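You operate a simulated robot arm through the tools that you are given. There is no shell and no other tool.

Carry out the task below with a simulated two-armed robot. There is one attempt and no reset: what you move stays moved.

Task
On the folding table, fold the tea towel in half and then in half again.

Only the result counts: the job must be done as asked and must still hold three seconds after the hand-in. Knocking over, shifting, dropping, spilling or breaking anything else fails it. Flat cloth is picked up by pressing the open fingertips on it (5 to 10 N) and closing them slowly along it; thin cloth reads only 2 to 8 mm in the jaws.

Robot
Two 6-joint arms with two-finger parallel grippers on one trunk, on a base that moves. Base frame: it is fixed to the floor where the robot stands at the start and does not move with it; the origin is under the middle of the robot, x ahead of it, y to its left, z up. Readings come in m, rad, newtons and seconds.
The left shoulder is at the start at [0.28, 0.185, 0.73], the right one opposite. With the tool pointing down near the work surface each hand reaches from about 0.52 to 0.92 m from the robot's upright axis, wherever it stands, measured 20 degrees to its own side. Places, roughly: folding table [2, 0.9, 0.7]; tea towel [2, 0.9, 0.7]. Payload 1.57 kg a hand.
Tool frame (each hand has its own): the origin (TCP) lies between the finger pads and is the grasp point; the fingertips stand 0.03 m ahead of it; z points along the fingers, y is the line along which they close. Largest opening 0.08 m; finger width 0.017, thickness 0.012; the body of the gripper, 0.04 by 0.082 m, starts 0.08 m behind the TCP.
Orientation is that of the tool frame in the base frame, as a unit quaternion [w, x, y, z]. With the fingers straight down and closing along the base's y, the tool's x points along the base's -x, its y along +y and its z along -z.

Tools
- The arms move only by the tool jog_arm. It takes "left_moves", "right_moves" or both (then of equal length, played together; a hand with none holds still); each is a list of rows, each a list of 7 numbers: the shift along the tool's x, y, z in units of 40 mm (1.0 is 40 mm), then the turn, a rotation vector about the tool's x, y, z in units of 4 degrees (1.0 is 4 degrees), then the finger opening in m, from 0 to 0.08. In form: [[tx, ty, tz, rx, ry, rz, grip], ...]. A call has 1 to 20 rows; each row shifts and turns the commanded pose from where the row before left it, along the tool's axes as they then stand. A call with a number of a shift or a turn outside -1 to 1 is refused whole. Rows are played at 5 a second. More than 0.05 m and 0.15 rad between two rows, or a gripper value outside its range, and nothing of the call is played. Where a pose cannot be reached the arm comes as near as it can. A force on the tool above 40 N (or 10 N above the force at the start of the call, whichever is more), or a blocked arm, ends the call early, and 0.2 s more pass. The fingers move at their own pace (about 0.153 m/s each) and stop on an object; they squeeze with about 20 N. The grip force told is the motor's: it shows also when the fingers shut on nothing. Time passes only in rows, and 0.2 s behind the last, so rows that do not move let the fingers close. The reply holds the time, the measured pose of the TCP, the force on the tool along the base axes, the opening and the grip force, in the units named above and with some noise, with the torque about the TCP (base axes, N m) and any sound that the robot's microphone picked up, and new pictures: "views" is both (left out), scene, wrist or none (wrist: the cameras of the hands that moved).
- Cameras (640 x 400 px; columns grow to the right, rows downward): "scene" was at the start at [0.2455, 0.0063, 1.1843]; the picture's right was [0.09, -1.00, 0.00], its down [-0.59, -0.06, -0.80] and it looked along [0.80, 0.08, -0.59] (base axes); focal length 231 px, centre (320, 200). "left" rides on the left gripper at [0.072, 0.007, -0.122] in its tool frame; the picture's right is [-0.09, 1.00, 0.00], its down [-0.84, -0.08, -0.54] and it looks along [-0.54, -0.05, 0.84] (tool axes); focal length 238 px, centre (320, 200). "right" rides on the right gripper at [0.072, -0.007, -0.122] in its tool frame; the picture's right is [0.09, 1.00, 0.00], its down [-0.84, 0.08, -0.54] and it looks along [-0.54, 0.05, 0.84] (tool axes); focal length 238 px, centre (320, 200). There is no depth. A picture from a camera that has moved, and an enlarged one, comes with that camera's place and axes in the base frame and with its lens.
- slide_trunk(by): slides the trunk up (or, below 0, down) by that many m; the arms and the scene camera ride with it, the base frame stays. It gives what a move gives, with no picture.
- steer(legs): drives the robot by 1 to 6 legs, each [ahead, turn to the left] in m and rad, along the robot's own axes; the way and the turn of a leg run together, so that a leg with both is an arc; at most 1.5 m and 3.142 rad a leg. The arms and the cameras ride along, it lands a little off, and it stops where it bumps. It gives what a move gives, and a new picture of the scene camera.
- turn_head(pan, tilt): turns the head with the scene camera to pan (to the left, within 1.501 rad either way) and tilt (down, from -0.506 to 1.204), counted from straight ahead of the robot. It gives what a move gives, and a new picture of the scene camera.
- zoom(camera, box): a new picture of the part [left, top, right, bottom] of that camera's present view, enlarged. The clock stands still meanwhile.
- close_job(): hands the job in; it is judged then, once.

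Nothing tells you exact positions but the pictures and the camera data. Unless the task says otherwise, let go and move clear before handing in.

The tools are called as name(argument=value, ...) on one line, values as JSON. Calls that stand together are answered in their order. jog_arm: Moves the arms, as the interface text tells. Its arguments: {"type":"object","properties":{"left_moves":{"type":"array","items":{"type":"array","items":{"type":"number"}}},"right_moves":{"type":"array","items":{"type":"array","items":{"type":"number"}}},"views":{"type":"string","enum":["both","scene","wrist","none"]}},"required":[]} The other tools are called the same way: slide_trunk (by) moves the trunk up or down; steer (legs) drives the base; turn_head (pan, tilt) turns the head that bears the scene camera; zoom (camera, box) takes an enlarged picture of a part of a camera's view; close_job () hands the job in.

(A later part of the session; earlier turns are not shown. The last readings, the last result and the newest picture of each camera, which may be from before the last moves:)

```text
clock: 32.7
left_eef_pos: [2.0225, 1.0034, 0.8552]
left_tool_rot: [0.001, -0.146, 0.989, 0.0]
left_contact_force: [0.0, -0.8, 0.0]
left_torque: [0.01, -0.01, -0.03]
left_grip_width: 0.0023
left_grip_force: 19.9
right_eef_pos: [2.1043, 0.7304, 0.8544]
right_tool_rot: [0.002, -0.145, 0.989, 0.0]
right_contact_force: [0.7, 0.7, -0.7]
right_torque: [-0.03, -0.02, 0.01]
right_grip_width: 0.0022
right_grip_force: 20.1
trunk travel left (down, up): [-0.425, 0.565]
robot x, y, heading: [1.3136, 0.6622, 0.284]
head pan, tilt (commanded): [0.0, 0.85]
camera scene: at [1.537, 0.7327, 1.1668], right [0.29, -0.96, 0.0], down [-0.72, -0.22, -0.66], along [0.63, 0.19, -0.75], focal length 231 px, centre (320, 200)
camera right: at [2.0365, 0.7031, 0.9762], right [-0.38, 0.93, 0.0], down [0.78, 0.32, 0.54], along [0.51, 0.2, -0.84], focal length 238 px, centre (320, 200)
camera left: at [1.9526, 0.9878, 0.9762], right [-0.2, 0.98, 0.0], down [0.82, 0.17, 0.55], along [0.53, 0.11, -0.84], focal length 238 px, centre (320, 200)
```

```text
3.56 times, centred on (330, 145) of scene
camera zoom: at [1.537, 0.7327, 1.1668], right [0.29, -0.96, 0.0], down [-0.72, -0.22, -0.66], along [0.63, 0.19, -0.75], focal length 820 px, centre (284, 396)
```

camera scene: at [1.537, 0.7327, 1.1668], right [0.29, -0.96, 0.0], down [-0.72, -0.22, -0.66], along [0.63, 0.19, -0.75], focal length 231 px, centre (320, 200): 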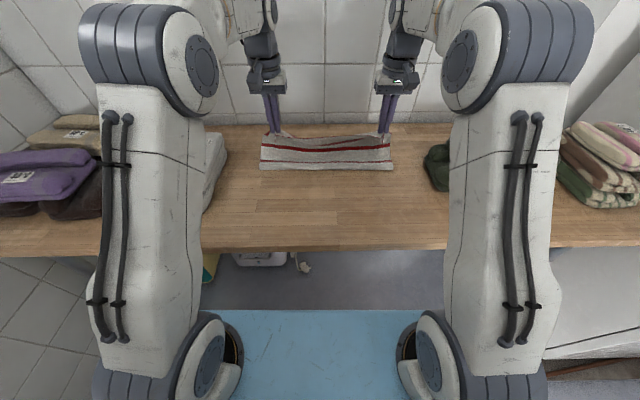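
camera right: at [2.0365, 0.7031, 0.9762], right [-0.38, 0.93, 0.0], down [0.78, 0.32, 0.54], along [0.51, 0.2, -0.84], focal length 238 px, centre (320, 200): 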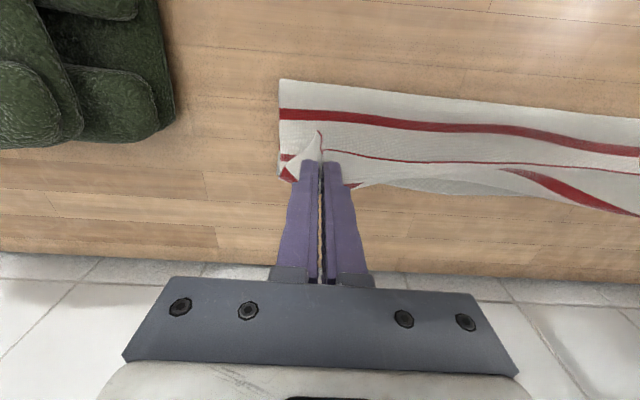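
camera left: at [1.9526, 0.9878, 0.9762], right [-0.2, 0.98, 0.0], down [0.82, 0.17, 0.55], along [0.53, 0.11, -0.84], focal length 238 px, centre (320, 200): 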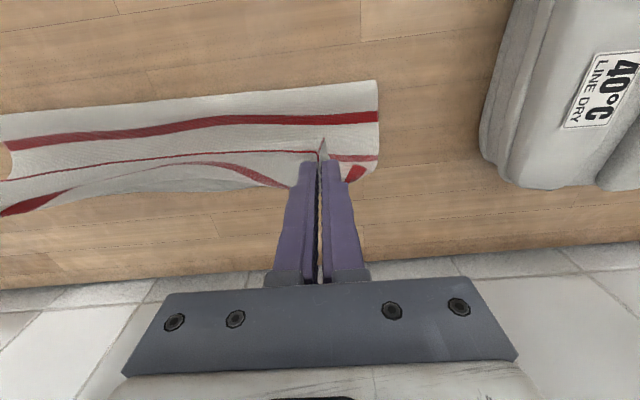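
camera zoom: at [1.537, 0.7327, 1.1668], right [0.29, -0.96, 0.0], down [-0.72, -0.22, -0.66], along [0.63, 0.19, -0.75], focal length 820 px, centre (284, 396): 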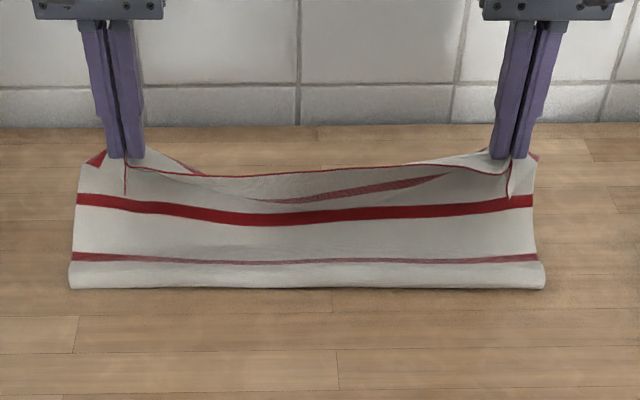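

The fold is forming with a rounded bend and the far edge seems still in place. I'll continue the arc down, stopping about 1.5 cm above the table to check alignment.

jog_arm(left_moves=[[-0.388, 0, 0.298, 0, 0, 0, 0.0], [-0.331, 0, 0.349, 0, 0, 0, 0.0], [-0.267, 0, 0.391, 0, 0, 0, 0.0], [-0.195, 0, 0.424, 0, 0, 0, 0.0], [-0.119, 0, 0.446, 0, 0, 0, 0.0], [-0.04, 0, 0.1, 0, 0, 0, 0.0], [0, 0, 0, 0, 0, 0, 0.0]], right_moves=[[-0.388, 0, 0.298, 0, 0, 0, 0.0], [-0.331, 0, 0.349, 0, 0, 0, 0.0], [-0.267, 0, 0.391, 0, 0, 0, 0.0], [-0.195, 0, 0.424, 0, 0, 0, 0.0], [-0.119, 0, 0.446, 0, 0, 0, 0.0], [-0.04, 0, 0.1, 0, 0, 0, 0.0], [0, 0, 0, 0, 0, 0, 0.0]])

zoom(camera="scene", box=[240, 90, 420, 200])

```text
clock: 34.3
left_eef_pos: [2.0749, 1.0189, 0.7745]
left_tool_rot: [0.002, -0.146, 0.989, 0.0]
left_contact_force: [-1.5, -0.4, 0.1]
left_torque: [0.01, 0.03, 0.0]
left_grip_width: 0.0023
left_grip_force: 19.9
right_eef_pos: [2.1561, 0.7472, 0.7743]
right_tool_rot: [0.002, -0.146, 0.989, 0.0]
right_contact_force: [0.1, 0.0, -0.1]
right_torque: [-0.01, -0.01, 0.0]
right_grip_width: 0.0021
right_grip_force: 20.0
trunk travel left (down, up): [-0.425, 0.565]
robot x, y, heading: [1.3075, 0.6649, 0.291]
head pan, tilt (commanded): [0.0, 0.85]
camera scene: at [1.5374, 0.7328, 1.1667], right [0.29, -0.96, 0.0], down [-0.72, -0.22, -0.66], along [0.63, 0.19, -0.75], focal length 231 px, centre (320, 200)
camera right: at [2.0875, 0.7189, 0.8958], right [-0.38, 0.93, 0.0], down [0.78, 0.32, 0.55], along [0.51, 0.2, -0.84], focal length 238 px, centre (320, 200)
camera left: at [2.0045, 1.0035, 0.8956], right [-0.2, 0.98, 0.0], down [0.82, 0.17, 0.55], along [0.53, 0.11, -0.84], focal length 238 px, centre (320, 200)
```

scene: 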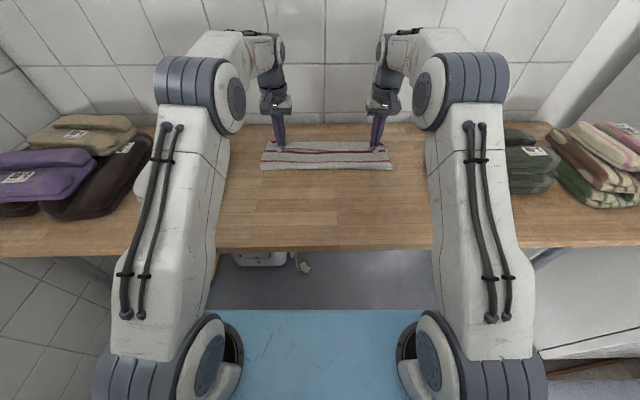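
right: 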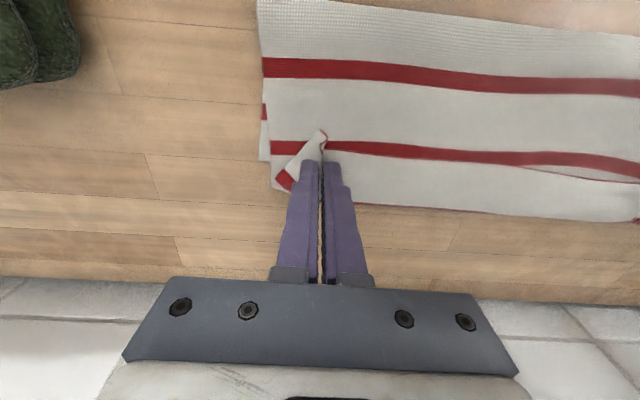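
left: 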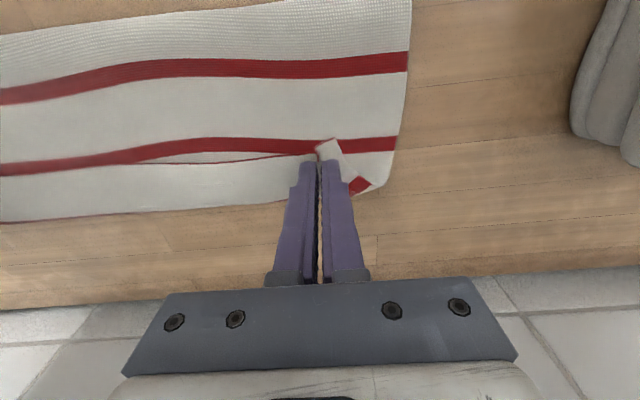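

```text
3.56 times, centred on (330, 145) of scene
camera zoom: at [1.5374, 0.7328, 1.1667], right [0.29, -0.96, 0.0], down [-0.72, -0.22, -0.66], along [0.63, 0.19, -0.75], focal length 820 px, centre (284, 396)
```

zoom: 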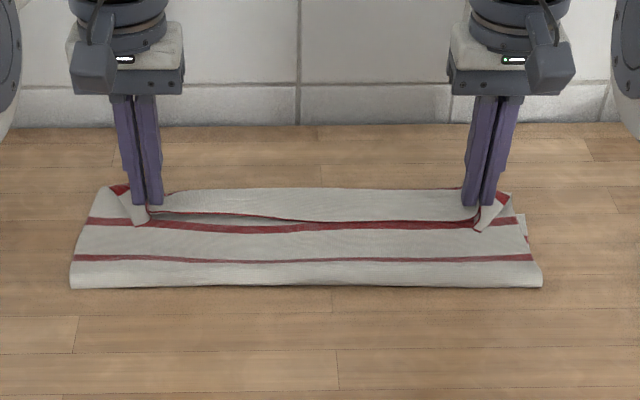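

The top layer has rolled about 2–3 cm too far forward (fold line near X≈0.735, its far end past the lower layer's far edge) and its edge is curled back at the fingers. I'll lift back along the arc while still holding, then lay it down again on a lower, slacker path so the fold line settles nearer the middle.

jog_arm(left_moves=[[0.119, 0, -0.446, 0, 0, 0, 0.0], [0.195, 0, -0.424, 0, 0, 0, 0.0], [0.267, 0, -0.391, 0, 0, 0, 0.0], [0.331, 0, -0.349, 0, 0, 0, 0.0], [0.388, 0, -0.298, 0, 0, 0, 0.0], [0.435, 0, -0.24, 0, 0, 0, 0.0], [0.471, 0, -0.176, 0, 0, 0, 0.0], [0.5, 0, 0.05, 0, 0, 0, 0.0], [0.5, 0, 0.1, 0, 0, 0, 0.0], [0.5, 0, 0.2, 0, 0, 0, 0.0], [0, 0, 0, 0, 0, 0, 0.0]], right_moves=[[0.119, 0, -0.446, 0, 0, 0, 0.0], [0.195, 0, -0.424, 0, 0, 0, 0.0], [0.267, 0, -0.391, 0, 0, 0, 0.0], [0.331, 0, -0.349, 0, 0, 0, 0.0], [0.388, 0, -0.298, 0, 0, 0, 0.0], [0.435, 0, -0.24, 0, 0, 0, 0.0], [0.471, 0, -0.176, 0, 0, 0, 0.0], [0.5, 0, 0.05, 0, 0, 0, 0.0], [0.5, 0, 0.1, 0, 0, 0, 0.0], [0.5, 0, 0.2, 0, 0, 0, 0.0], [0, 0, 0, 0, 0, 0, 0.0]])

zoom(camera="scene", box=[240, 90, 420, 220])

```text
clock: 36.7
left_eef_pos: [1.9339, 0.9743, 0.8528]
left_tool_rot: [0.002, -0.146, 0.989, 0.001]
left_contact_force: [-0.1, -0.1, -0.8]
left_torque: [-0.01, -0.03, 0.02]
left_grip_width: 0.0023
left_grip_force: 20.5
right_eef_pos: [2.0142, 0.704, 0.8538]
right_tool_rot: [0.001, -0.146, 0.989, 0.0]
right_contact_force: [-0.2, -0.2, -0.2]
right_torque: [0.0, 0.0, 0.02]
right_grip_width: 0.002
right_grip_force: 20.2
trunk travel left (down, up): [-0.425, 0.565]
robot x, y, heading: [1.31, 0.6658, 0.289]
head pan, tilt (commanded): [0.0, 0.85]
camera scene: at [1.5374, 0.7328, 1.1667], right [0.29, -0.96, 0.0], down [-0.72, -0.22, -0.66], along [0.63, 0.19, -0.75], focal length 231 px, centre (320, 200)
camera right: at [1.9458, 0.6762, 0.9744], right [-0.38, 0.93, 0.0], down [0.78, 0.32, 0.54], along [0.51, 0.2, -0.84], focal length 238 px, centre (320, 200)
camera left: at [1.8625, 0.9601, 0.9741], right [-0.2, 0.98, 0.0], down [0.82, 0.17, 0.55], along [0.53, 0.11, -0.84], focal length 238 px, centre (320, 200)
```

scene: 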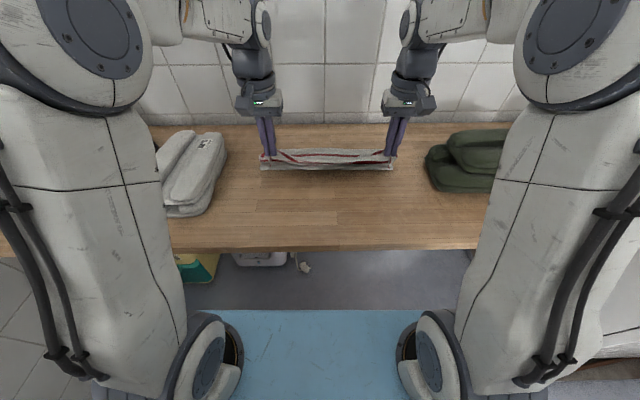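
right: 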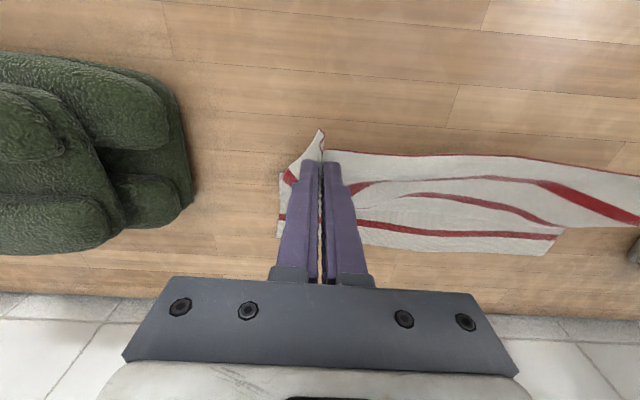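
left: 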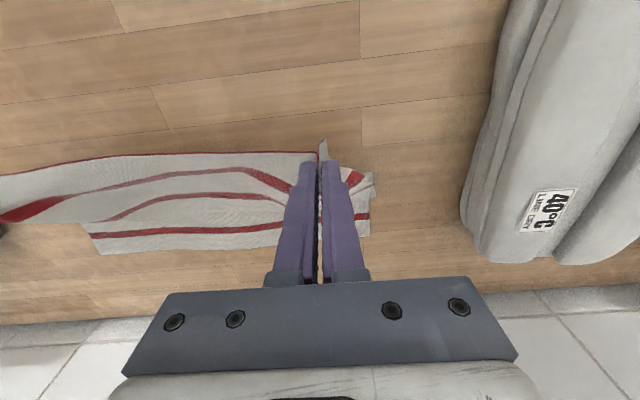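

```text
3.08 times, centred on (330, 155) of scene
camera zoom: at [1.5374, 0.7328, 1.1667], right [0.29, -0.96, 0.0], down [-0.72, -0.22, -0.66], along [0.63, 0.19, -0.75], focal length 710 px, centre (289, 338)
```

zoom: 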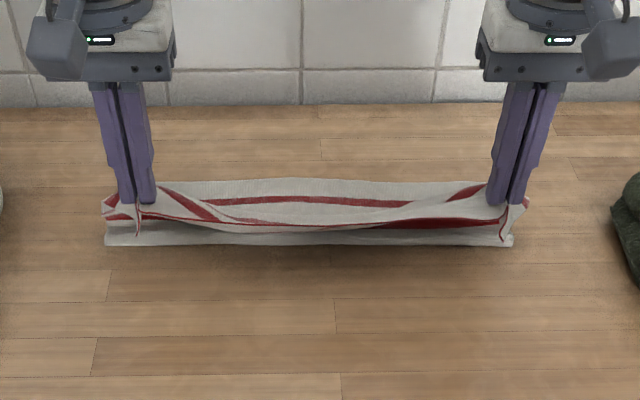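

The hands are back above the fold region. I'll look closer at the cloth's shape at both ends before laying it down again.

zoom(camera="scene", box=[255, 135, 325, 180])

zoom(camera="left", box=[0, 120, 400, 300])

zoom(camera="right", box=[240, 100, 640, 300])

```text
8.89 times, centred on (290, 158) of scene
camera zoom: at [1.5374, 0.7328, 1.1667], right [0.29, -0.96, 0.0], down [-0.72, -0.22, -0.66], along [0.63, 0.19, -0.75], focal length 2051 px, centre (587, 578)
```

zoom: 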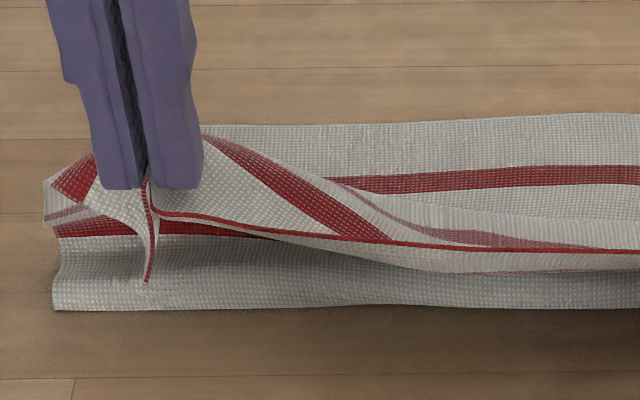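

```text
1.60 times, centred on (200, 210) of left
camera zoom: at [1.8625, 0.9601, 0.9741], right [-0.2, 0.98, 0.0], down [0.82, 0.17, 0.55], along [0.53, 0.11, -0.84], focal length 381 px, centre (512, 184)
```

zoom: 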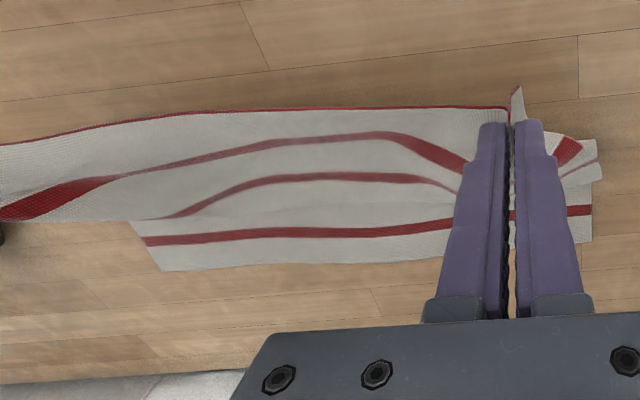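

```text
1.60 times, centred on (440, 200) of right
camera zoom: at [1.9458, 0.6762, 0.9744], right [-0.38, 0.93, 0.0], down [0.78, 0.32, 0.54], along [0.51, 0.2, -0.84], focal length 381 px, centre (128, 200)
```

zoom: 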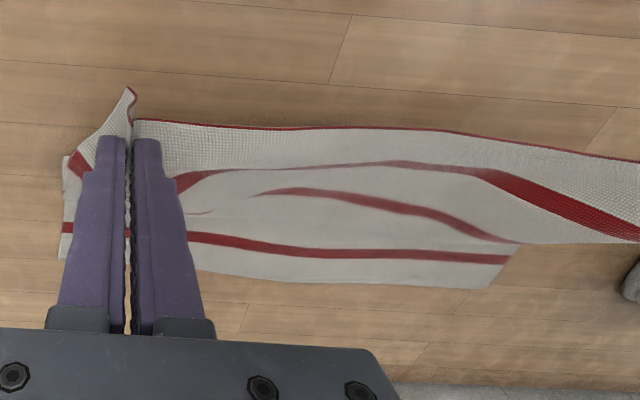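

The fold touches the table at X≈0.735 because the sheet was laid from too tall an arc; the lower layer itself hasn't moved. I'll bring the hands back and low so the middle of the cloth lies down again, then go over with a lower arc.

jog_arm(left_moves=[[0.5, 0, 0.15, 0, 0, 0, 0.0], [0.5, 0, 0.2, 0, 0, 0, 0.0], [0.5, 0, 0.25, 0, 0, 0, 0.0], [0.55, 0, 0.25, 0, 0, 0, 0.0], [0, 0, 0, 0, 0, 0, 0.0]], right_moves=[[0.5, 0, 0.15, 0, 0, 0, 0.0], [0.5, 0, 0.2, 0, 0, 0, 0.0], [0.5, 0, 0.25, 0, 0, 0, 0.0], [0.55, 0, 0.25, 0, 0, 0, 0.0], [0, 0, 0, 0, 0, 0, 0.0]], views="scene")

zoom(camera="scene", box=[240, 110, 420, 220])

```text
clock: 37.9
left_eef_pos: [1.8547, 0.9513, 0.8198]
left_tool_rot: [0.002, -0.146, 0.989, 0.001]
left_contact_force: [0.0, -0.1, -0.1]
left_torque: [0.04, 0.03, 0.0]
left_grip_width: 0.0025
left_grip_force: 20.2
right_eef_pos: [1.9356, 0.6791, 0.8187]
right_tool_rot: [0.002, -0.146, 0.989, 0.001]
right_contact_force: [-0.5, 1.1, -0.2]
right_torque: [0.0, -0.02, -0.02]
right_grip_width: 0.0022
right_grip_force: 19.7
trunk travel left (down, up): [-0.425, 0.565]
robot x, y, heading: [1.3119, 0.6684, 0.291]
head pan, tilt (commanded): [0.0, 0.85]
camera scene: at [1.5374, 0.7328, 1.1667], right [0.29, -0.96, 0.0], down [-0.72, -0.22, -0.66], along [0.63, 0.19, -0.75], focal length 231 px, centre (320, 200)
```

scene: 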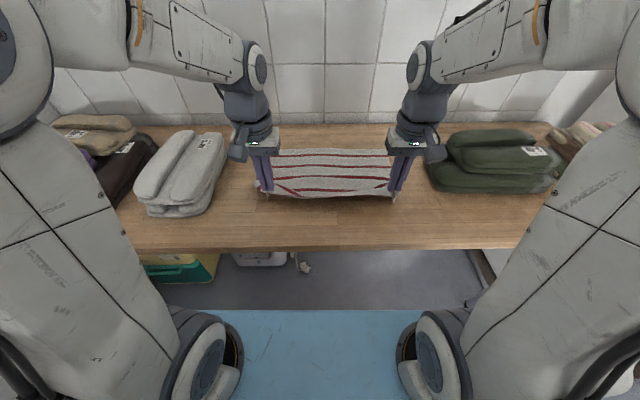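

```text
3.56 times, centred on (330, 165) of scene
camera zoom: at [1.5374, 0.7328, 1.1667], right [0.29, -0.96, 0.0], down [-0.72, -0.22, -0.66], along [0.63, 0.19, -0.75], focal length 820 px, centre (284, 324)
```

zoom: 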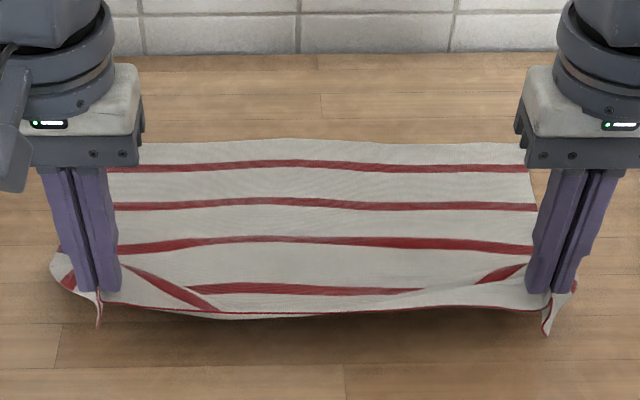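

The cloth lies flat again with only the near edge lifted and the far edge unmoved at X≈0.839. Now I'll fold over with the lower arc to X≈0.80.

jog_arm(left_moves=[[-0.375, 0, -0.25, 0, 0, 0, 0.0], [-0.5, 0, -0.25, 0, 0, 0, 0.0], [-0.5, 0, -0.175, 0, 0, 0, 0.0], [-0.5, 0, -0.075, 0, 0, 0, 0.0], [-0.5, 0, 0, 0, 0, 0, 0.0], [-0.5, 0, 0.075, 0, 0, 0, 0.0], [-0.5, 0, 0.175, 0, 0, 0, 0.0], [-0.425, 0, 0.25, 0, 0, 0, 0.0], [-0.375, 0, 0.3, 0, 0, 0, 0.0], [-0.325, 0, 0.35, 0, 0, 0, 0.0], [0, 0, 0, 0, 0, 0, 0.0]], right_moves=[[-0.375, 0, -0.25, 0, 0, 0, 0.0], [-0.5, 0, -0.25, 0, 0, 0, 0.0], [-0.5, 0, -0.175, 0, 0, 0, 0.0], [-0.5, 0, -0.075, 0, 0, 0, 0.0], [-0.5, 0, 0, 0, 0, 0, 0.0], [-0.5, 0, 0.075, 0, 0, 0, 0.0], [-0.5, 0, 0.175, 0, 0, 0, 0.0], [-0.425, 0, 0.25, 0, 0, 0, 0.0], [-0.375, 0, 0.3, 0, 0, 0, 0.0], [-0.325, 0, 0.35, 0, 0, 0, 0.0], [0, 0, 0, 0, 0, 0, 0.0]], views="both")

zoom(camera="scene", box=[240, 110, 420, 220])

```text
clock: 40.3
left_eef_pos: [2.0278, 1.0025, 0.8034]
left_tool_rot: [0.001, -0.146, 0.989, 0.0]
left_contact_force: [-0.1, 1.0, 0.0]
left_torque: [-0.01, -0.02, -0.04]
left_grip_width: 0.0021
left_grip_force: 20.4
right_eef_pos: [2.1085, 0.7322, 0.8035]
right_tool_rot: [0.001, -0.147, 0.989, 0.0]
right_contact_force: [-0.2, -0.1, -0.4]
right_torque: [0.0, 0.0, 0.03]
right_grip_width: 0.002
right_grip_force: 19.7
trunk travel left (down, up): [-0.425, 0.565]
robot x, y, heading: [1.3104, 0.6652, 0.289]
head pan, tilt (commanded): [0.0, 0.85]
camera scene: at [1.5374, 0.7328, 1.1667], right [0.29, -0.96, 0.0], down [-0.72, -0.22, -0.66], along [0.63, 0.19, -0.75], focal length 231 px, centre (320, 200)
camera right: at [2.0396, 0.7045, 0.925], right [-0.38, 0.93, 0.0], down [0.78, 0.32, 0.54], along [0.51, 0.2, -0.84], focal length 238 px, centre (320, 200)
camera left: at [1.9562, 0.9885, 0.9245], right [-0.2, 0.98, 0.0], down [0.82, 0.17, 0.55], along [0.53, 0.11, -0.84], focal length 238 px, centre (320, 200)
```

scene: 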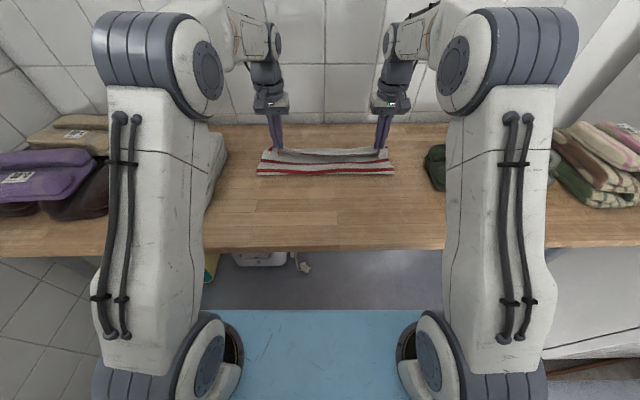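
right: 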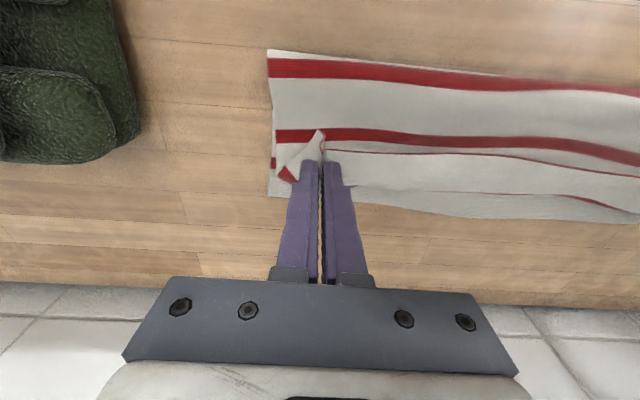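
left: 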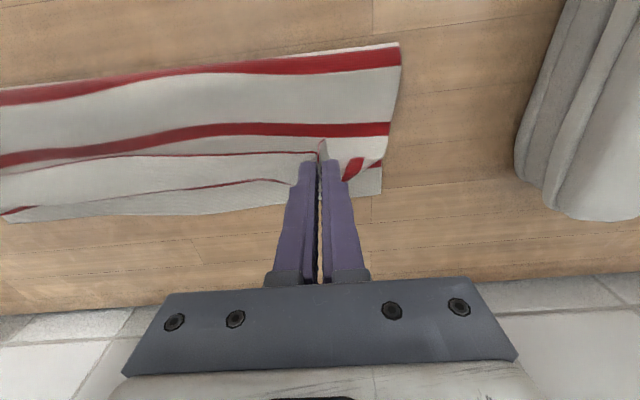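

```text
3.56 times, centred on (330, 165) of scene
camera zoom: at [1.5374, 0.7328, 1.1667], right [0.29, -0.96, 0.0], down [-0.72, -0.22, -0.66], along [0.63, 0.19, -0.75], focal length 820 px, centre (284, 324)
```

zoom: 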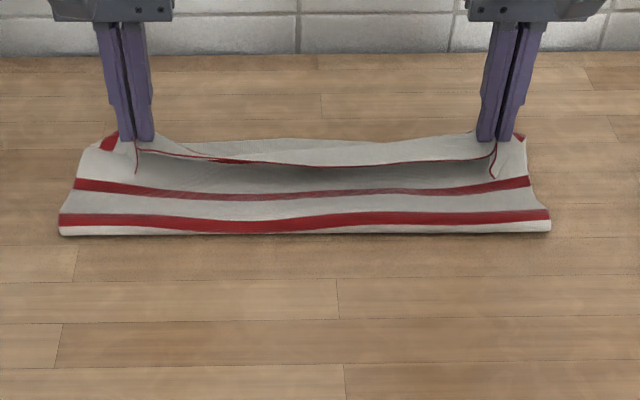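

The fold line is now at X≈0.713, much better. I'll lower the edge the rest of the way to just above the lower layer.

jog_arm(left_moves=[[-0.25, 0, 0.35, 0, 0, 0, 0.0], [-0.2, 0, 0.3, 0, 0, 0, 0.0], [-0.1, 0, 0.2, 0, 0, 0, 0.0], [0, 0, 0, 0, 0, 0, 0.0]], right_moves=[[-0.25, 0, 0.35, 0, 0, 0, 0.0], [-0.2, 0, 0.3, 0, 0, 0, 0.0], [-0.1, 0, 0.2, 0, 0, 0, 0.0], [0, 0, 0, 0, 0, 0, 0.0]], views="both")

zoom(camera="scene", box=[240, 110, 420, 220])

```text
clock: 41.3
left_eef_pos: [2.0494, 1.01, 0.7685]
left_tool_rot: [0.002, -0.146, 0.989, 0.001]
left_contact_force: [0.2, 0.5, -0.3]
left_torque: [-0.02, 0.0, 0.0]
left_grip_width: 0.0026
left_grip_force: 20.0
right_eef_pos: [2.1298, 0.7382, 0.7694]
right_tool_rot: [0.001, -0.146, 0.989, 0.0]
right_contact_force: [0.7, -0.4, 0.9]
right_torque: [-0.02, 0.04, 0.04]
right_grip_width: 0.0023
right_grip_force: 20.1
trunk travel left (down, up): [-0.425, 0.565]
robot x, y, heading: [1.3104, 0.6693, 0.288]
head pan, tilt (commanded): [0.0, 0.85]
camera scene: at [1.5374, 0.7328, 1.1667], right [0.29, -0.96, 0.0], down [-0.72, -0.22, -0.66], along [0.63, 0.19, -0.75], focal length 231 px, centre (320, 200)
camera right: at [2.0612, 0.7109, 0.8903], right [-0.38, 0.93, 0.0], down [0.78, 0.32, 0.55], along [0.51, 0.2, -0.84], focal length 238 px, centre (320, 200)
camera left: at [1.9782, 0.995, 0.8903], right [-0.2, 0.98, 0.0], down [0.82, 0.17, 0.55], along [0.53, 0.11, -0.84], focal length 238 px, centre (320, 200)
```

scene: 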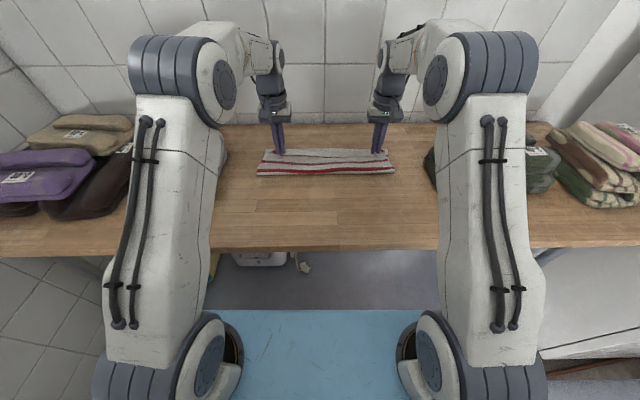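
right: 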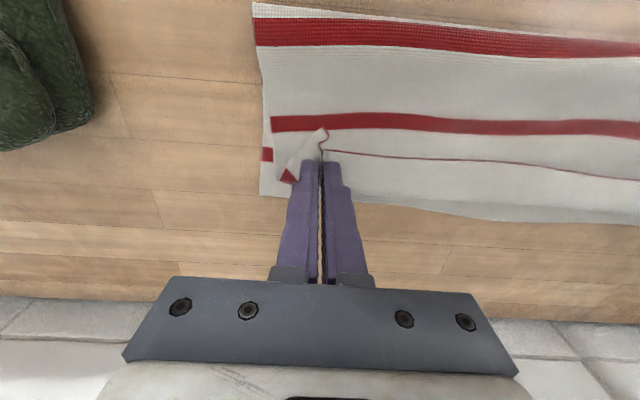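
left: 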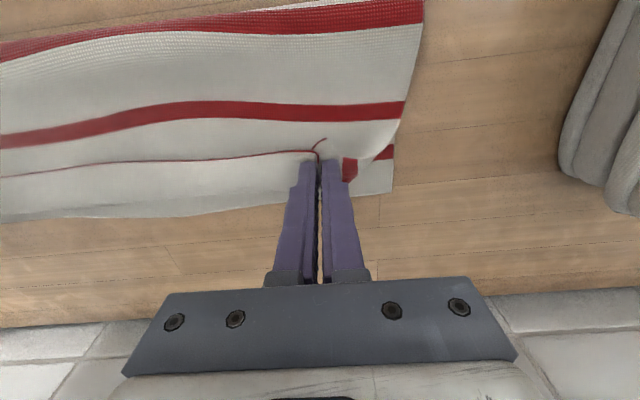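

```text
3.56 times, centred on (330, 165) of scene
camera zoom: at [1.5374, 0.7328, 1.1667], right [0.29, -0.96, 0.0], down [-0.72, -0.22, -0.66], along [0.63, 0.19, -0.75], focal length 820 px, centre (284, 324)
```

zoom: 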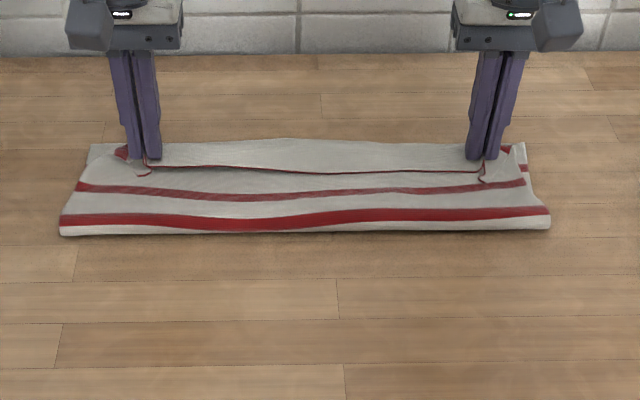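

The top layer's edge is about 3–4 cm short of the far edge with slack left in the bulge at the fold. I'll slide the held edge forward 2 cm at this low height and check.

jog_arm(left_moves=[[-0.17, 0, 0, 0, 0, 0, 0.0], [-0.17, 0, 0, 0, 0, 0, 0.0], [-0.16, 0, 0, 0, 0, 0, 0.0], [0, 0, 0, 0, 0, 0, 0.0]], right_moves=[[-0.17, 0, 0, 0, 0, 0, 0.0], [-0.17, 0, 0, 0, 0, 0, 0.0], [-0.16, 0, 0, 0, 0, 0, 0.0], [0, 0, 0, 0, 0, 0, 0.0]], views="wrist")

zoom(camera="scene", box=[240, 110, 420, 220])

```text
clock: 42.3
left_eef_pos: [2.0684, 1.0161, 0.7691]
left_tool_rot: [0.002, -0.146, 0.989, 0.001]
left_contact_force: [-0.8, 0.3, -0.3]
left_torque: [0.0, -0.03, -0.02]
left_grip_width: 0.0024
left_grip_force: 20.3
right_eef_pos: [2.1494, 0.7446, 0.7693]
right_tool_rot: [0.002, -0.146, 0.989, 0.001]
right_contact_force: [0.0, -0.3, -0.4]
right_torque: [-0.04, -0.01, 0.01]
right_grip_width: 0.0024
right_grip_force: 20.2
trunk travel left (down, up): [-0.425, 0.565]
robot x, y, heading: [1.3131, 0.665, 0.286]
head pan, tilt (commanded): [0.0, 0.85]
camera right: at [2.0803, 0.7162, 0.8908], right [-0.38, 0.93, 0.0], down [0.78, 0.32, 0.55], along [0.51, 0.2, -0.84], focal length 238 px, centre (320, 200)
camera left: at [1.997, 1.0009, 0.8905], right [-0.2, 0.98, 0.0], down [0.82, 0.17, 0.54], along [0.53, 0.11, -0.84], focal length 238 px, centre (320, 200)
```

right: 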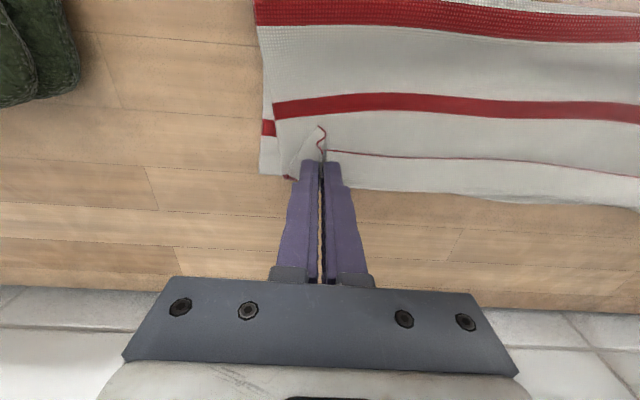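
left: 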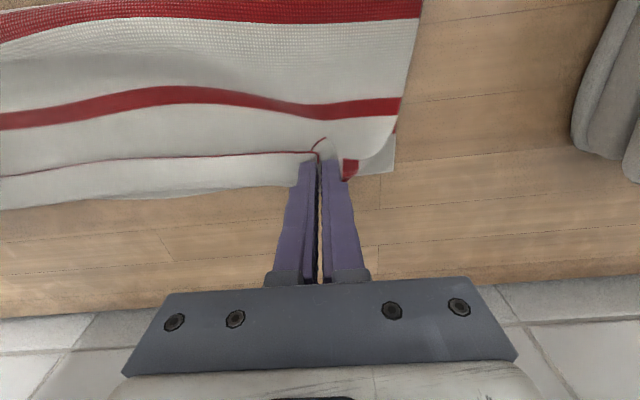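

```text
3.56 times, centred on (330, 165) of scene
camera zoom: at [1.5374, 0.7328, 1.1667], right [0.29, -0.96, 0.0], down [-0.72, -0.22, -0.66], along [0.63, 0.19, -0.75], focal length 820 px, centre (284, 324)
```

zoom: 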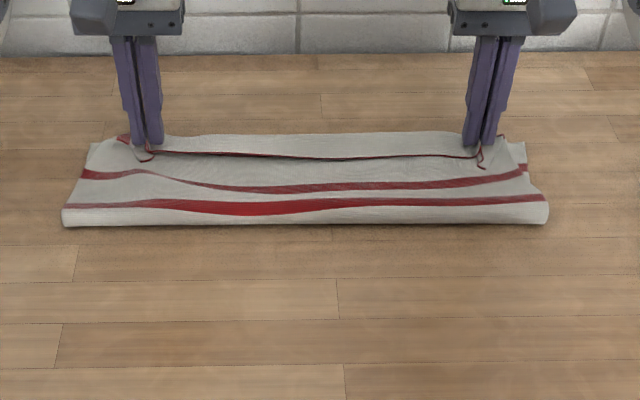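

The held edge now sits near the far edge with the fold at X≈0.72. I'll lower the hands until the tips lightly touch, ready to release.

jog_arm(left_moves=[[0, 0, 0.1, 0, 0, 0, 0.0], [0, 0, 0.05, 0, 0, 0, 0.0], [0, 0, 0, 0, 0, 0, 0.0]], right_moves=[[0, 0, 0.1, 0, 0, 0, 0.0], [0, 0, 0.05, 0, 0, 0, 0.0], [0, 0, 0, 0, 0, 0, 0.0]], views="none")

```text
clock: 43.1
left_eef_pos: [2.0673, 1.0152, 0.7615]
left_tool_rot: [0.001, -0.146, 0.989, 0.0]
left_contact_force: [-0.4, -0.5, 1.6]
left_torque: [-0.02, 0.03, -0.01]
left_grip_width: 0.0026
left_grip_force: 19.7
right_eef_pos: [2.1482, 0.7435, 0.7641]
right_tool_rot: [0.002, -0.146, 0.989, 0.001]
right_contact_force: [-0.3, 0.4, 2.6]
right_torque: [0.01, -0.01, -0.02]
right_grip_width: 0.0021
right_grip_force: 19.9
trunk travel left (down, up): [-0.425, 0.565]
robot x, y, heading: [1.3111, 0.6636, 0.289]
head pan, tilt (commanded): [0.0, 0.85]
```

Light contact on both. Now I'll open the fingers slowly while drifting outward, so the outer fingers spread the corners back out.

jog_arm(left_moves=[[0, 0, 0.01, 0, 0, 0, 0.003], [0, 0.044, 0, 0, 0, 0, 0.007], [0, 0.044, 0, 0, 0, 0, 0.0105], [0, 0.044, 0, 0, 0, 0, 0.014], [0, 0.044, 0, 0, 0, 0, 0.0175], [0, 0.044, 0, 0, 0, 0, 0.021], [0, 0.044, 0, 0, 0, 0, 0.0245], [0, 0.044, 0, 0, 0, 0, 0.028], [0, 0.044, 0, 0, 0, 0, 0.032], [0, 0, 0, 0, 0, 0, 0.032]], right_moves=[[0, 0, 0.01, 0, 0, 0, 0.003], [0, -0.044, 0, 0, 0, 0, 0.007], [0, -0.044, 0, 0, 0, 0, 0.0105], [0, -0.044, 0, 0, 0, 0, 0.014], [0, -0.044, 0, 0, 0, 0, 0.0175], [0, -0.044, 0, 0, 0, 0, 0.021], [0, -0.044, 0, 0, 0, 0, 0.0245], [0, -0.044, 0, 0, 0, 0, 0.028], [0, -0.044, 0, 0, 0, 0, 0.032], [0, 0, 0, 0, 0, 0, 0.032]], views="wrist")

zoom(camera="scene", box=[240, 110, 420, 220])

```text
clock: 45.3
left_eef_pos: [2.0639, 1.0288, 0.7634]
left_tool_rot: [0.003, -0.146, 0.989, 0.001]
left_contact_force: [0.0, -0.6, 0.6]
left_torque: [-0.02, 0.02, 0.01]
left_grip_width: 0.032
left_grip_force: 0.0
right_eef_pos: [2.1528, 0.7291, 0.7634]
right_tool_rot: [0.002, -0.146, 0.989, 0.0]
right_contact_force: [-0.4, -0.2, 0.4]
right_torque: [0.02, -0.01, 0.04]
right_grip_width: 0.032
right_grip_force: 0.1
trunk travel left (down, up): [-0.425, 0.565]
robot x, y, heading: [1.3075, 0.6646, 0.292]
head pan, tilt (commanded): [0.0, 0.85]
camera right: at [2.0843, 0.7024, 0.8845], right [-0.38, 0.93, 0.0], down [0.78, 0.32, 0.54], along [0.51, 0.2, -0.84], focal length 238 px, centre (320, 200)
camera left: at [1.9925, 1.0148, 0.8842], right [-0.2, 0.98, 0.0], down [0.82, 0.17, 0.55], along [0.53, 0.11, -0.84], focal length 238 px, centre (320, 200)
```

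right: 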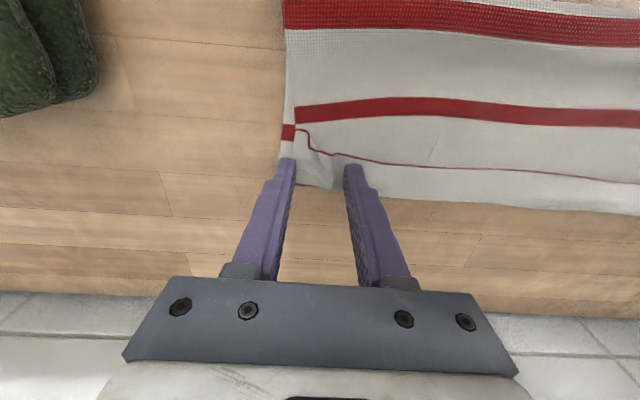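
left: 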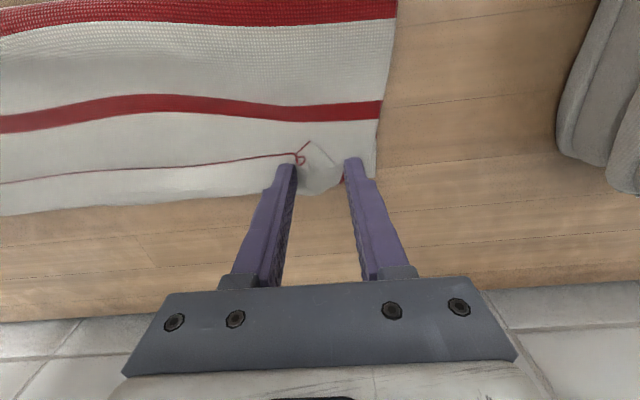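

```text
3.56 times, centred on (330, 165) of scene
camera zoom: at [1.5374, 0.7328, 1.1667], right [0.29, -0.96, 0.0], down [-0.72, -0.22, -0.66], along [0.63, 0.19, -0.75], focal length 820 px, centre (284, 324)
```

zoom: 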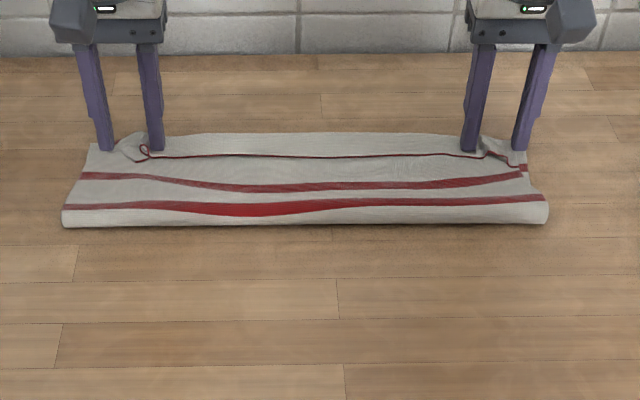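

The fingers are open and clear of the cloth. I'll raise both hands straight up and look at how the top edge settled.

jog_arm(left_moves=[[0, 0, -0.3, 0, 0, 0, 0.04], [0, 0, -0.8, 0, 0, 0, 0.04], [0, 0, -0.9, 0, 0, 0, 0.04], [0.5, 0, -0.5, 0, 0, 0, 0.04], [0.8, 0, -0.3, 0, 0, 0, 0.04]], right_moves=[[0, 0, -0.3, 0, 0, 0, 0.04], [0, 0, -0.8, 0, 0, 0, 0.04], [0, 0, -0.9, 0, 0, 0, 0.04], [0.5, 0, -0.5, 0, 0, 0, 0.04], [0.8, 0, -0.3, 0, 0, 0, 0.04]], views="wrist")

zoom(camera="scene", box=[240, 110, 420, 220])

zoom(camera="right", box=[240, 100, 640, 300])

zoom(camera="left", box=[0, 100, 400, 300])

```text
clock: 46.5
left_eef_pos: [2.0138, 1.0141, 0.8738]
left_tool_rot: [0.001, -0.146, 0.989, 0.001]
left_contact_force: [1.1, 0.2, -1.0]
left_torque: [0.01, 0.04, -0.01]
left_grip_width: 0.04
left_grip_force: 0.1
right_eef_pos: [2.1019, 0.7144, 0.874]
right_tool_rot: [0.001, -0.146, 0.989, 0.0]
right_contact_force: [1.2, -0.4, -1.4]
right_torque: [0.0, 0.06, -0.01]
right_grip_width: 0.0398
right_grip_force: 0.0
trunk travel left (down, up): [-0.425, 0.565]
robot x, y, heading: [1.311, 0.6681, 0.289]
head pan, tilt (commanded): [0.0, 0.85]
camera right: at [2.0339, 0.6874, 0.9958], right [-0.38, 0.93, 0.0], down [0.78, 0.32, 0.54], along [0.5, 0.2, -0.84], focal length 238 px, centre (320, 200)
camera left: at [1.9436, 0.9997, 0.9952], right [-0.2, 0.98, 0.0], down [0.82, 0.17, 0.54], along [0.53, 0.11, -0.84], focal length 238 px, centre (320, 200)
```

right: 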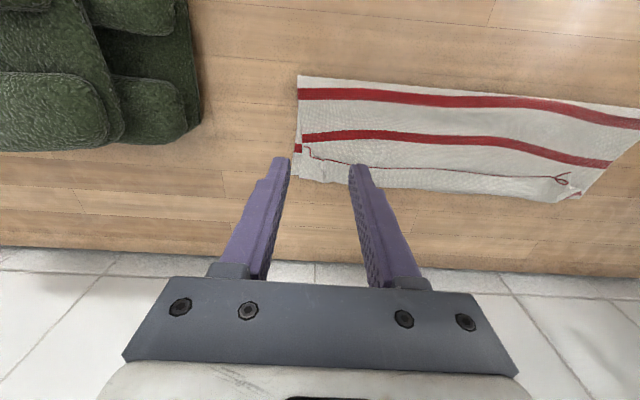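
left: 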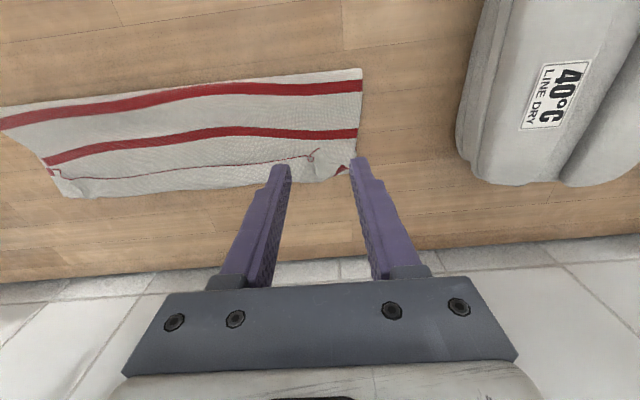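

```text
3.56 times, centred on (330, 165) of scene
camera zoom: at [1.5381, 0.733, 1.1665], right [0.29, -0.96, 0.0], down [-0.72, -0.22, -0.66], along [0.63, 0.19, -0.75], focal length 820 px, centre (284, 324)
```

zoom: 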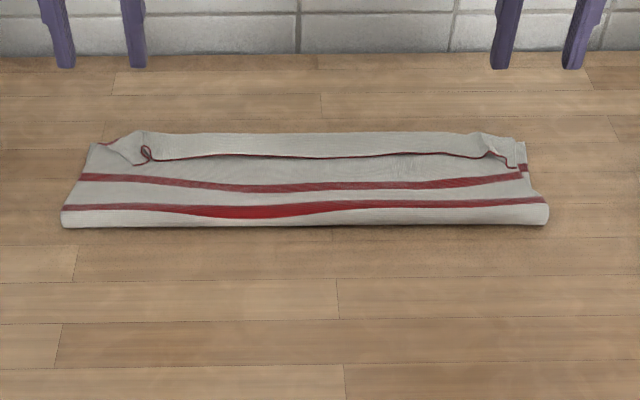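

```text
1.60 times, centred on (440, 200) of right
camera zoom: at [2.0339, 0.6874, 0.9958], right [-0.38, 0.93, 0.0], down [0.78, 0.32, 0.54], along [0.5, 0.2, -0.84], focal length 381 px, centre (128, 200)
```

zoom: 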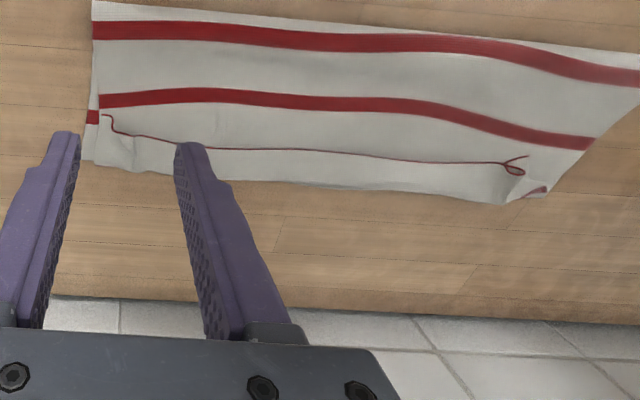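

```text
1.60 times, centred on (200, 200) of left
camera zoom: at [1.9436, 0.9997, 0.9952], right [-0.2, 0.98, 0.0], down [0.82, 0.17, 0.54], along [0.53, 0.11, -0.84], focal length 381 px, centre (512, 200)
```

zoom: 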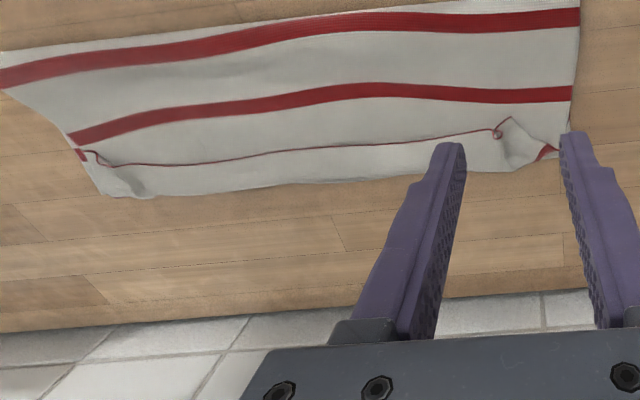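

The hem line of the top layer appears rolled back a little along the far edge. I'll take close-ups to tell the curled hem from the lower layer.

zoom(camera="right", box=[500, 120, 620, 210])

zoom(camera="left", box=[30, 110, 150, 210])

zoom(camera="scene", box=[255, 140, 335, 180])

zoom(camera="scene", box=[330, 140, 410, 180])

```text
4.44 times, centred on (560, 165) of right
camera zoom: at [2.0339, 0.6874, 0.9958], right [-0.38, 0.93, 0.0], down [0.78, 0.32, 0.54], along [0.5, 0.2, -0.84], focal length 1059 px, centre (-747, 356)
```

zoom: 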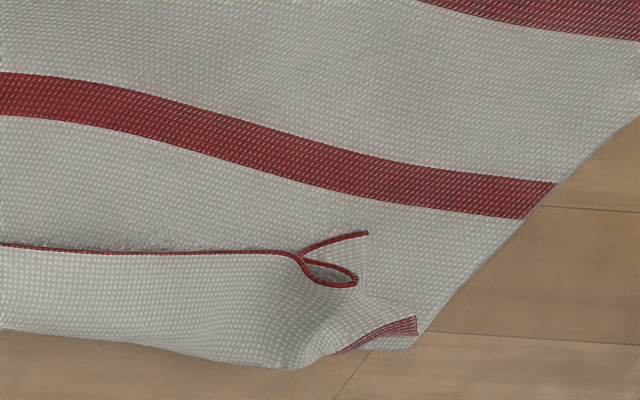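

```text
4.00 times, centred on (90, 160) of left
camera zoom: at [1.9436, 0.9997, 0.9952], right [-0.2, 0.98, 0.0], down [0.82, 0.17, 0.54], along [0.53, 0.11, -0.84], focal length 953 px, centre (1240, 360)
```

zoom: 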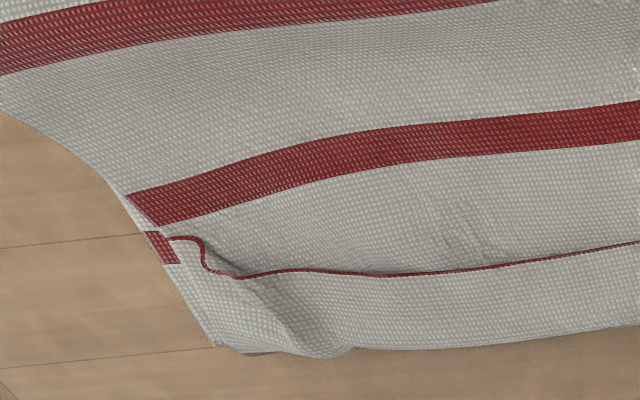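

```text
8.00 times, centred on (295, 160) of scene
camera zoom: at [1.5381, 0.733, 1.1665], right [0.29, -0.96, 0.0], down [-0.72, -0.22, -0.66], along [0.63, 0.19, -0.75], focal length 1846 px, centre (520, 520)
```

zoom: 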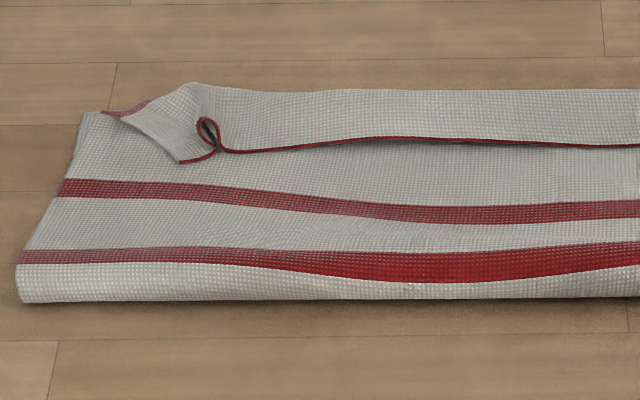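

```text
8.00 times, centred on (370, 160) of scene
camera zoom: at [1.5381, 0.733, 1.1665], right [0.29, -0.96, 0.0], down [-0.72, -0.22, -0.66], along [0.63, 0.19, -0.75], focal length 1846 px, centre (-80, 520)
```

zoom: 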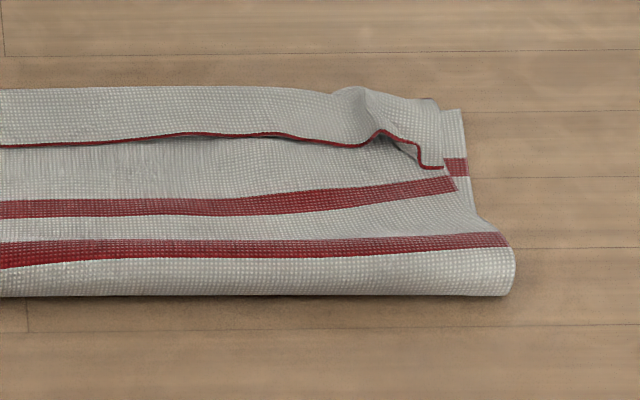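

Now it's clear: the hem of the top layer is turned back over itself along the far edge, and the top layer is longer than the lower one, so the fold must be moved back. First I'll flip the hem forward with the open fingertips used as a rake; I'm positioning both hands just on the robot side of the hem.

jog_arm(left_moves=[[-0.1, -0.63, 0, 0, 0, 0, 0.08], [-0.1, -0.63, 0.2, 0, 0, 0, 0.08], [0, 0, 0.8, 0, 0, 0, 0.08], [0, 0, 0.8, 0, 0, 0, 0.08], [0, 0, 0.7, 0, 0, 0, 0.08], [0, 0, 0.0, 0, 0, 0, 0.08]], right_moves=[[-0.1, 0.63, 0, 0, 0, 0, 0.08], [-0.1, 0.63, 0.2, 0, 0, 0, 0.08], [0, 0, 0.8, 0, 0, 0, 0.08], [0, 0, 0.8, 0, 0, 0, 0.08], [0, 0, 0.7, 0, 0, 0, 0.08], [0, 0, 0.0, 0, 0, 0, 0.08]], views="wrist")

zoom(camera="scene", box=[240, 110, 420, 220])

```text
clock: 47.9
left_eef_pos: [2.0359, 0.969, 0.7737]
left_tool_rot: [0.001, -0.146, 0.989, 0.001]
left_contact_force: [-0.1, -0.4, -0.8]
left_torque: [0.0, 0.0, -0.03]
left_grip_width: 0.0799
left_grip_force: 0.1
right_eef_pos: [2.094, 0.7644, 0.7756]
right_tool_rot: [0.002, -0.146, 0.989, 0.0]
right_contact_force: [0.6, -0.3, 0.3]
right_torque: [0.02, -0.03, -0.01]
right_grip_width: 0.0799
right_grip_force: 0.1
trunk travel left (down, up): [-0.425, 0.565]
robot x, y, heading: [1.3085, 0.6664, 0.294]
head pan, tilt (commanded): [0.0, 0.85]
camera right: at [2.0269, 0.7376, 0.8964], right [-0.38, 0.93, 0.0], down [0.78, 0.32, 0.54], along [0.51, 0.2, -0.84], focal length 238 px, centre (320, 200)
camera left: at [1.9655, 0.9536, 0.8952], right [-0.2, 0.98, 0.0], down [0.82, 0.17, 0.55], along [0.53, 0.11, -0.84], focal length 238 px, centre (320, 200)
```

right: 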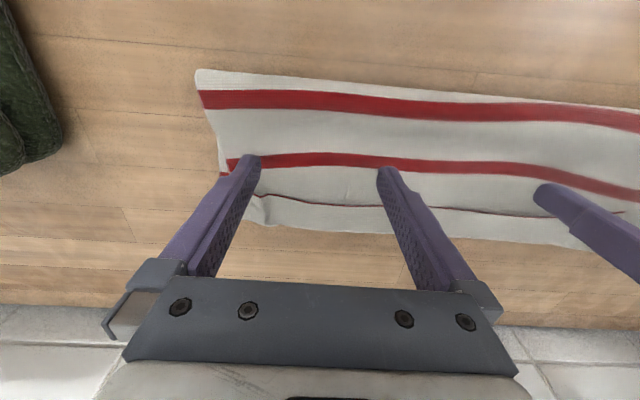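
left: 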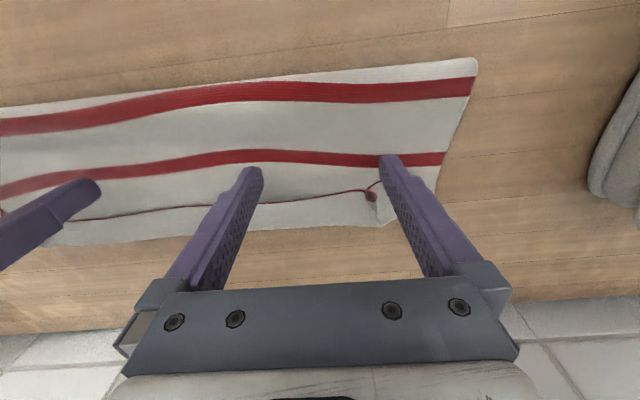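

```text
3.56 times, centred on (330, 165) of scene
camera zoom: at [1.5374, 0.7328, 1.1667], right [0.29, -0.96, 0.0], down [-0.72, -0.22, -0.66], along [0.63, 0.19, -0.75], focal length 820 px, centre (284, 324)
```

zoom: 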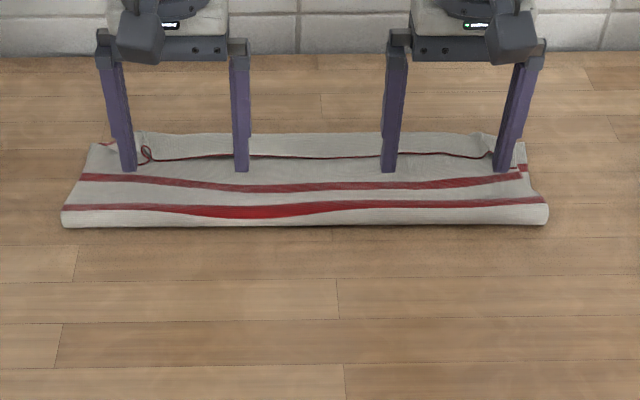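

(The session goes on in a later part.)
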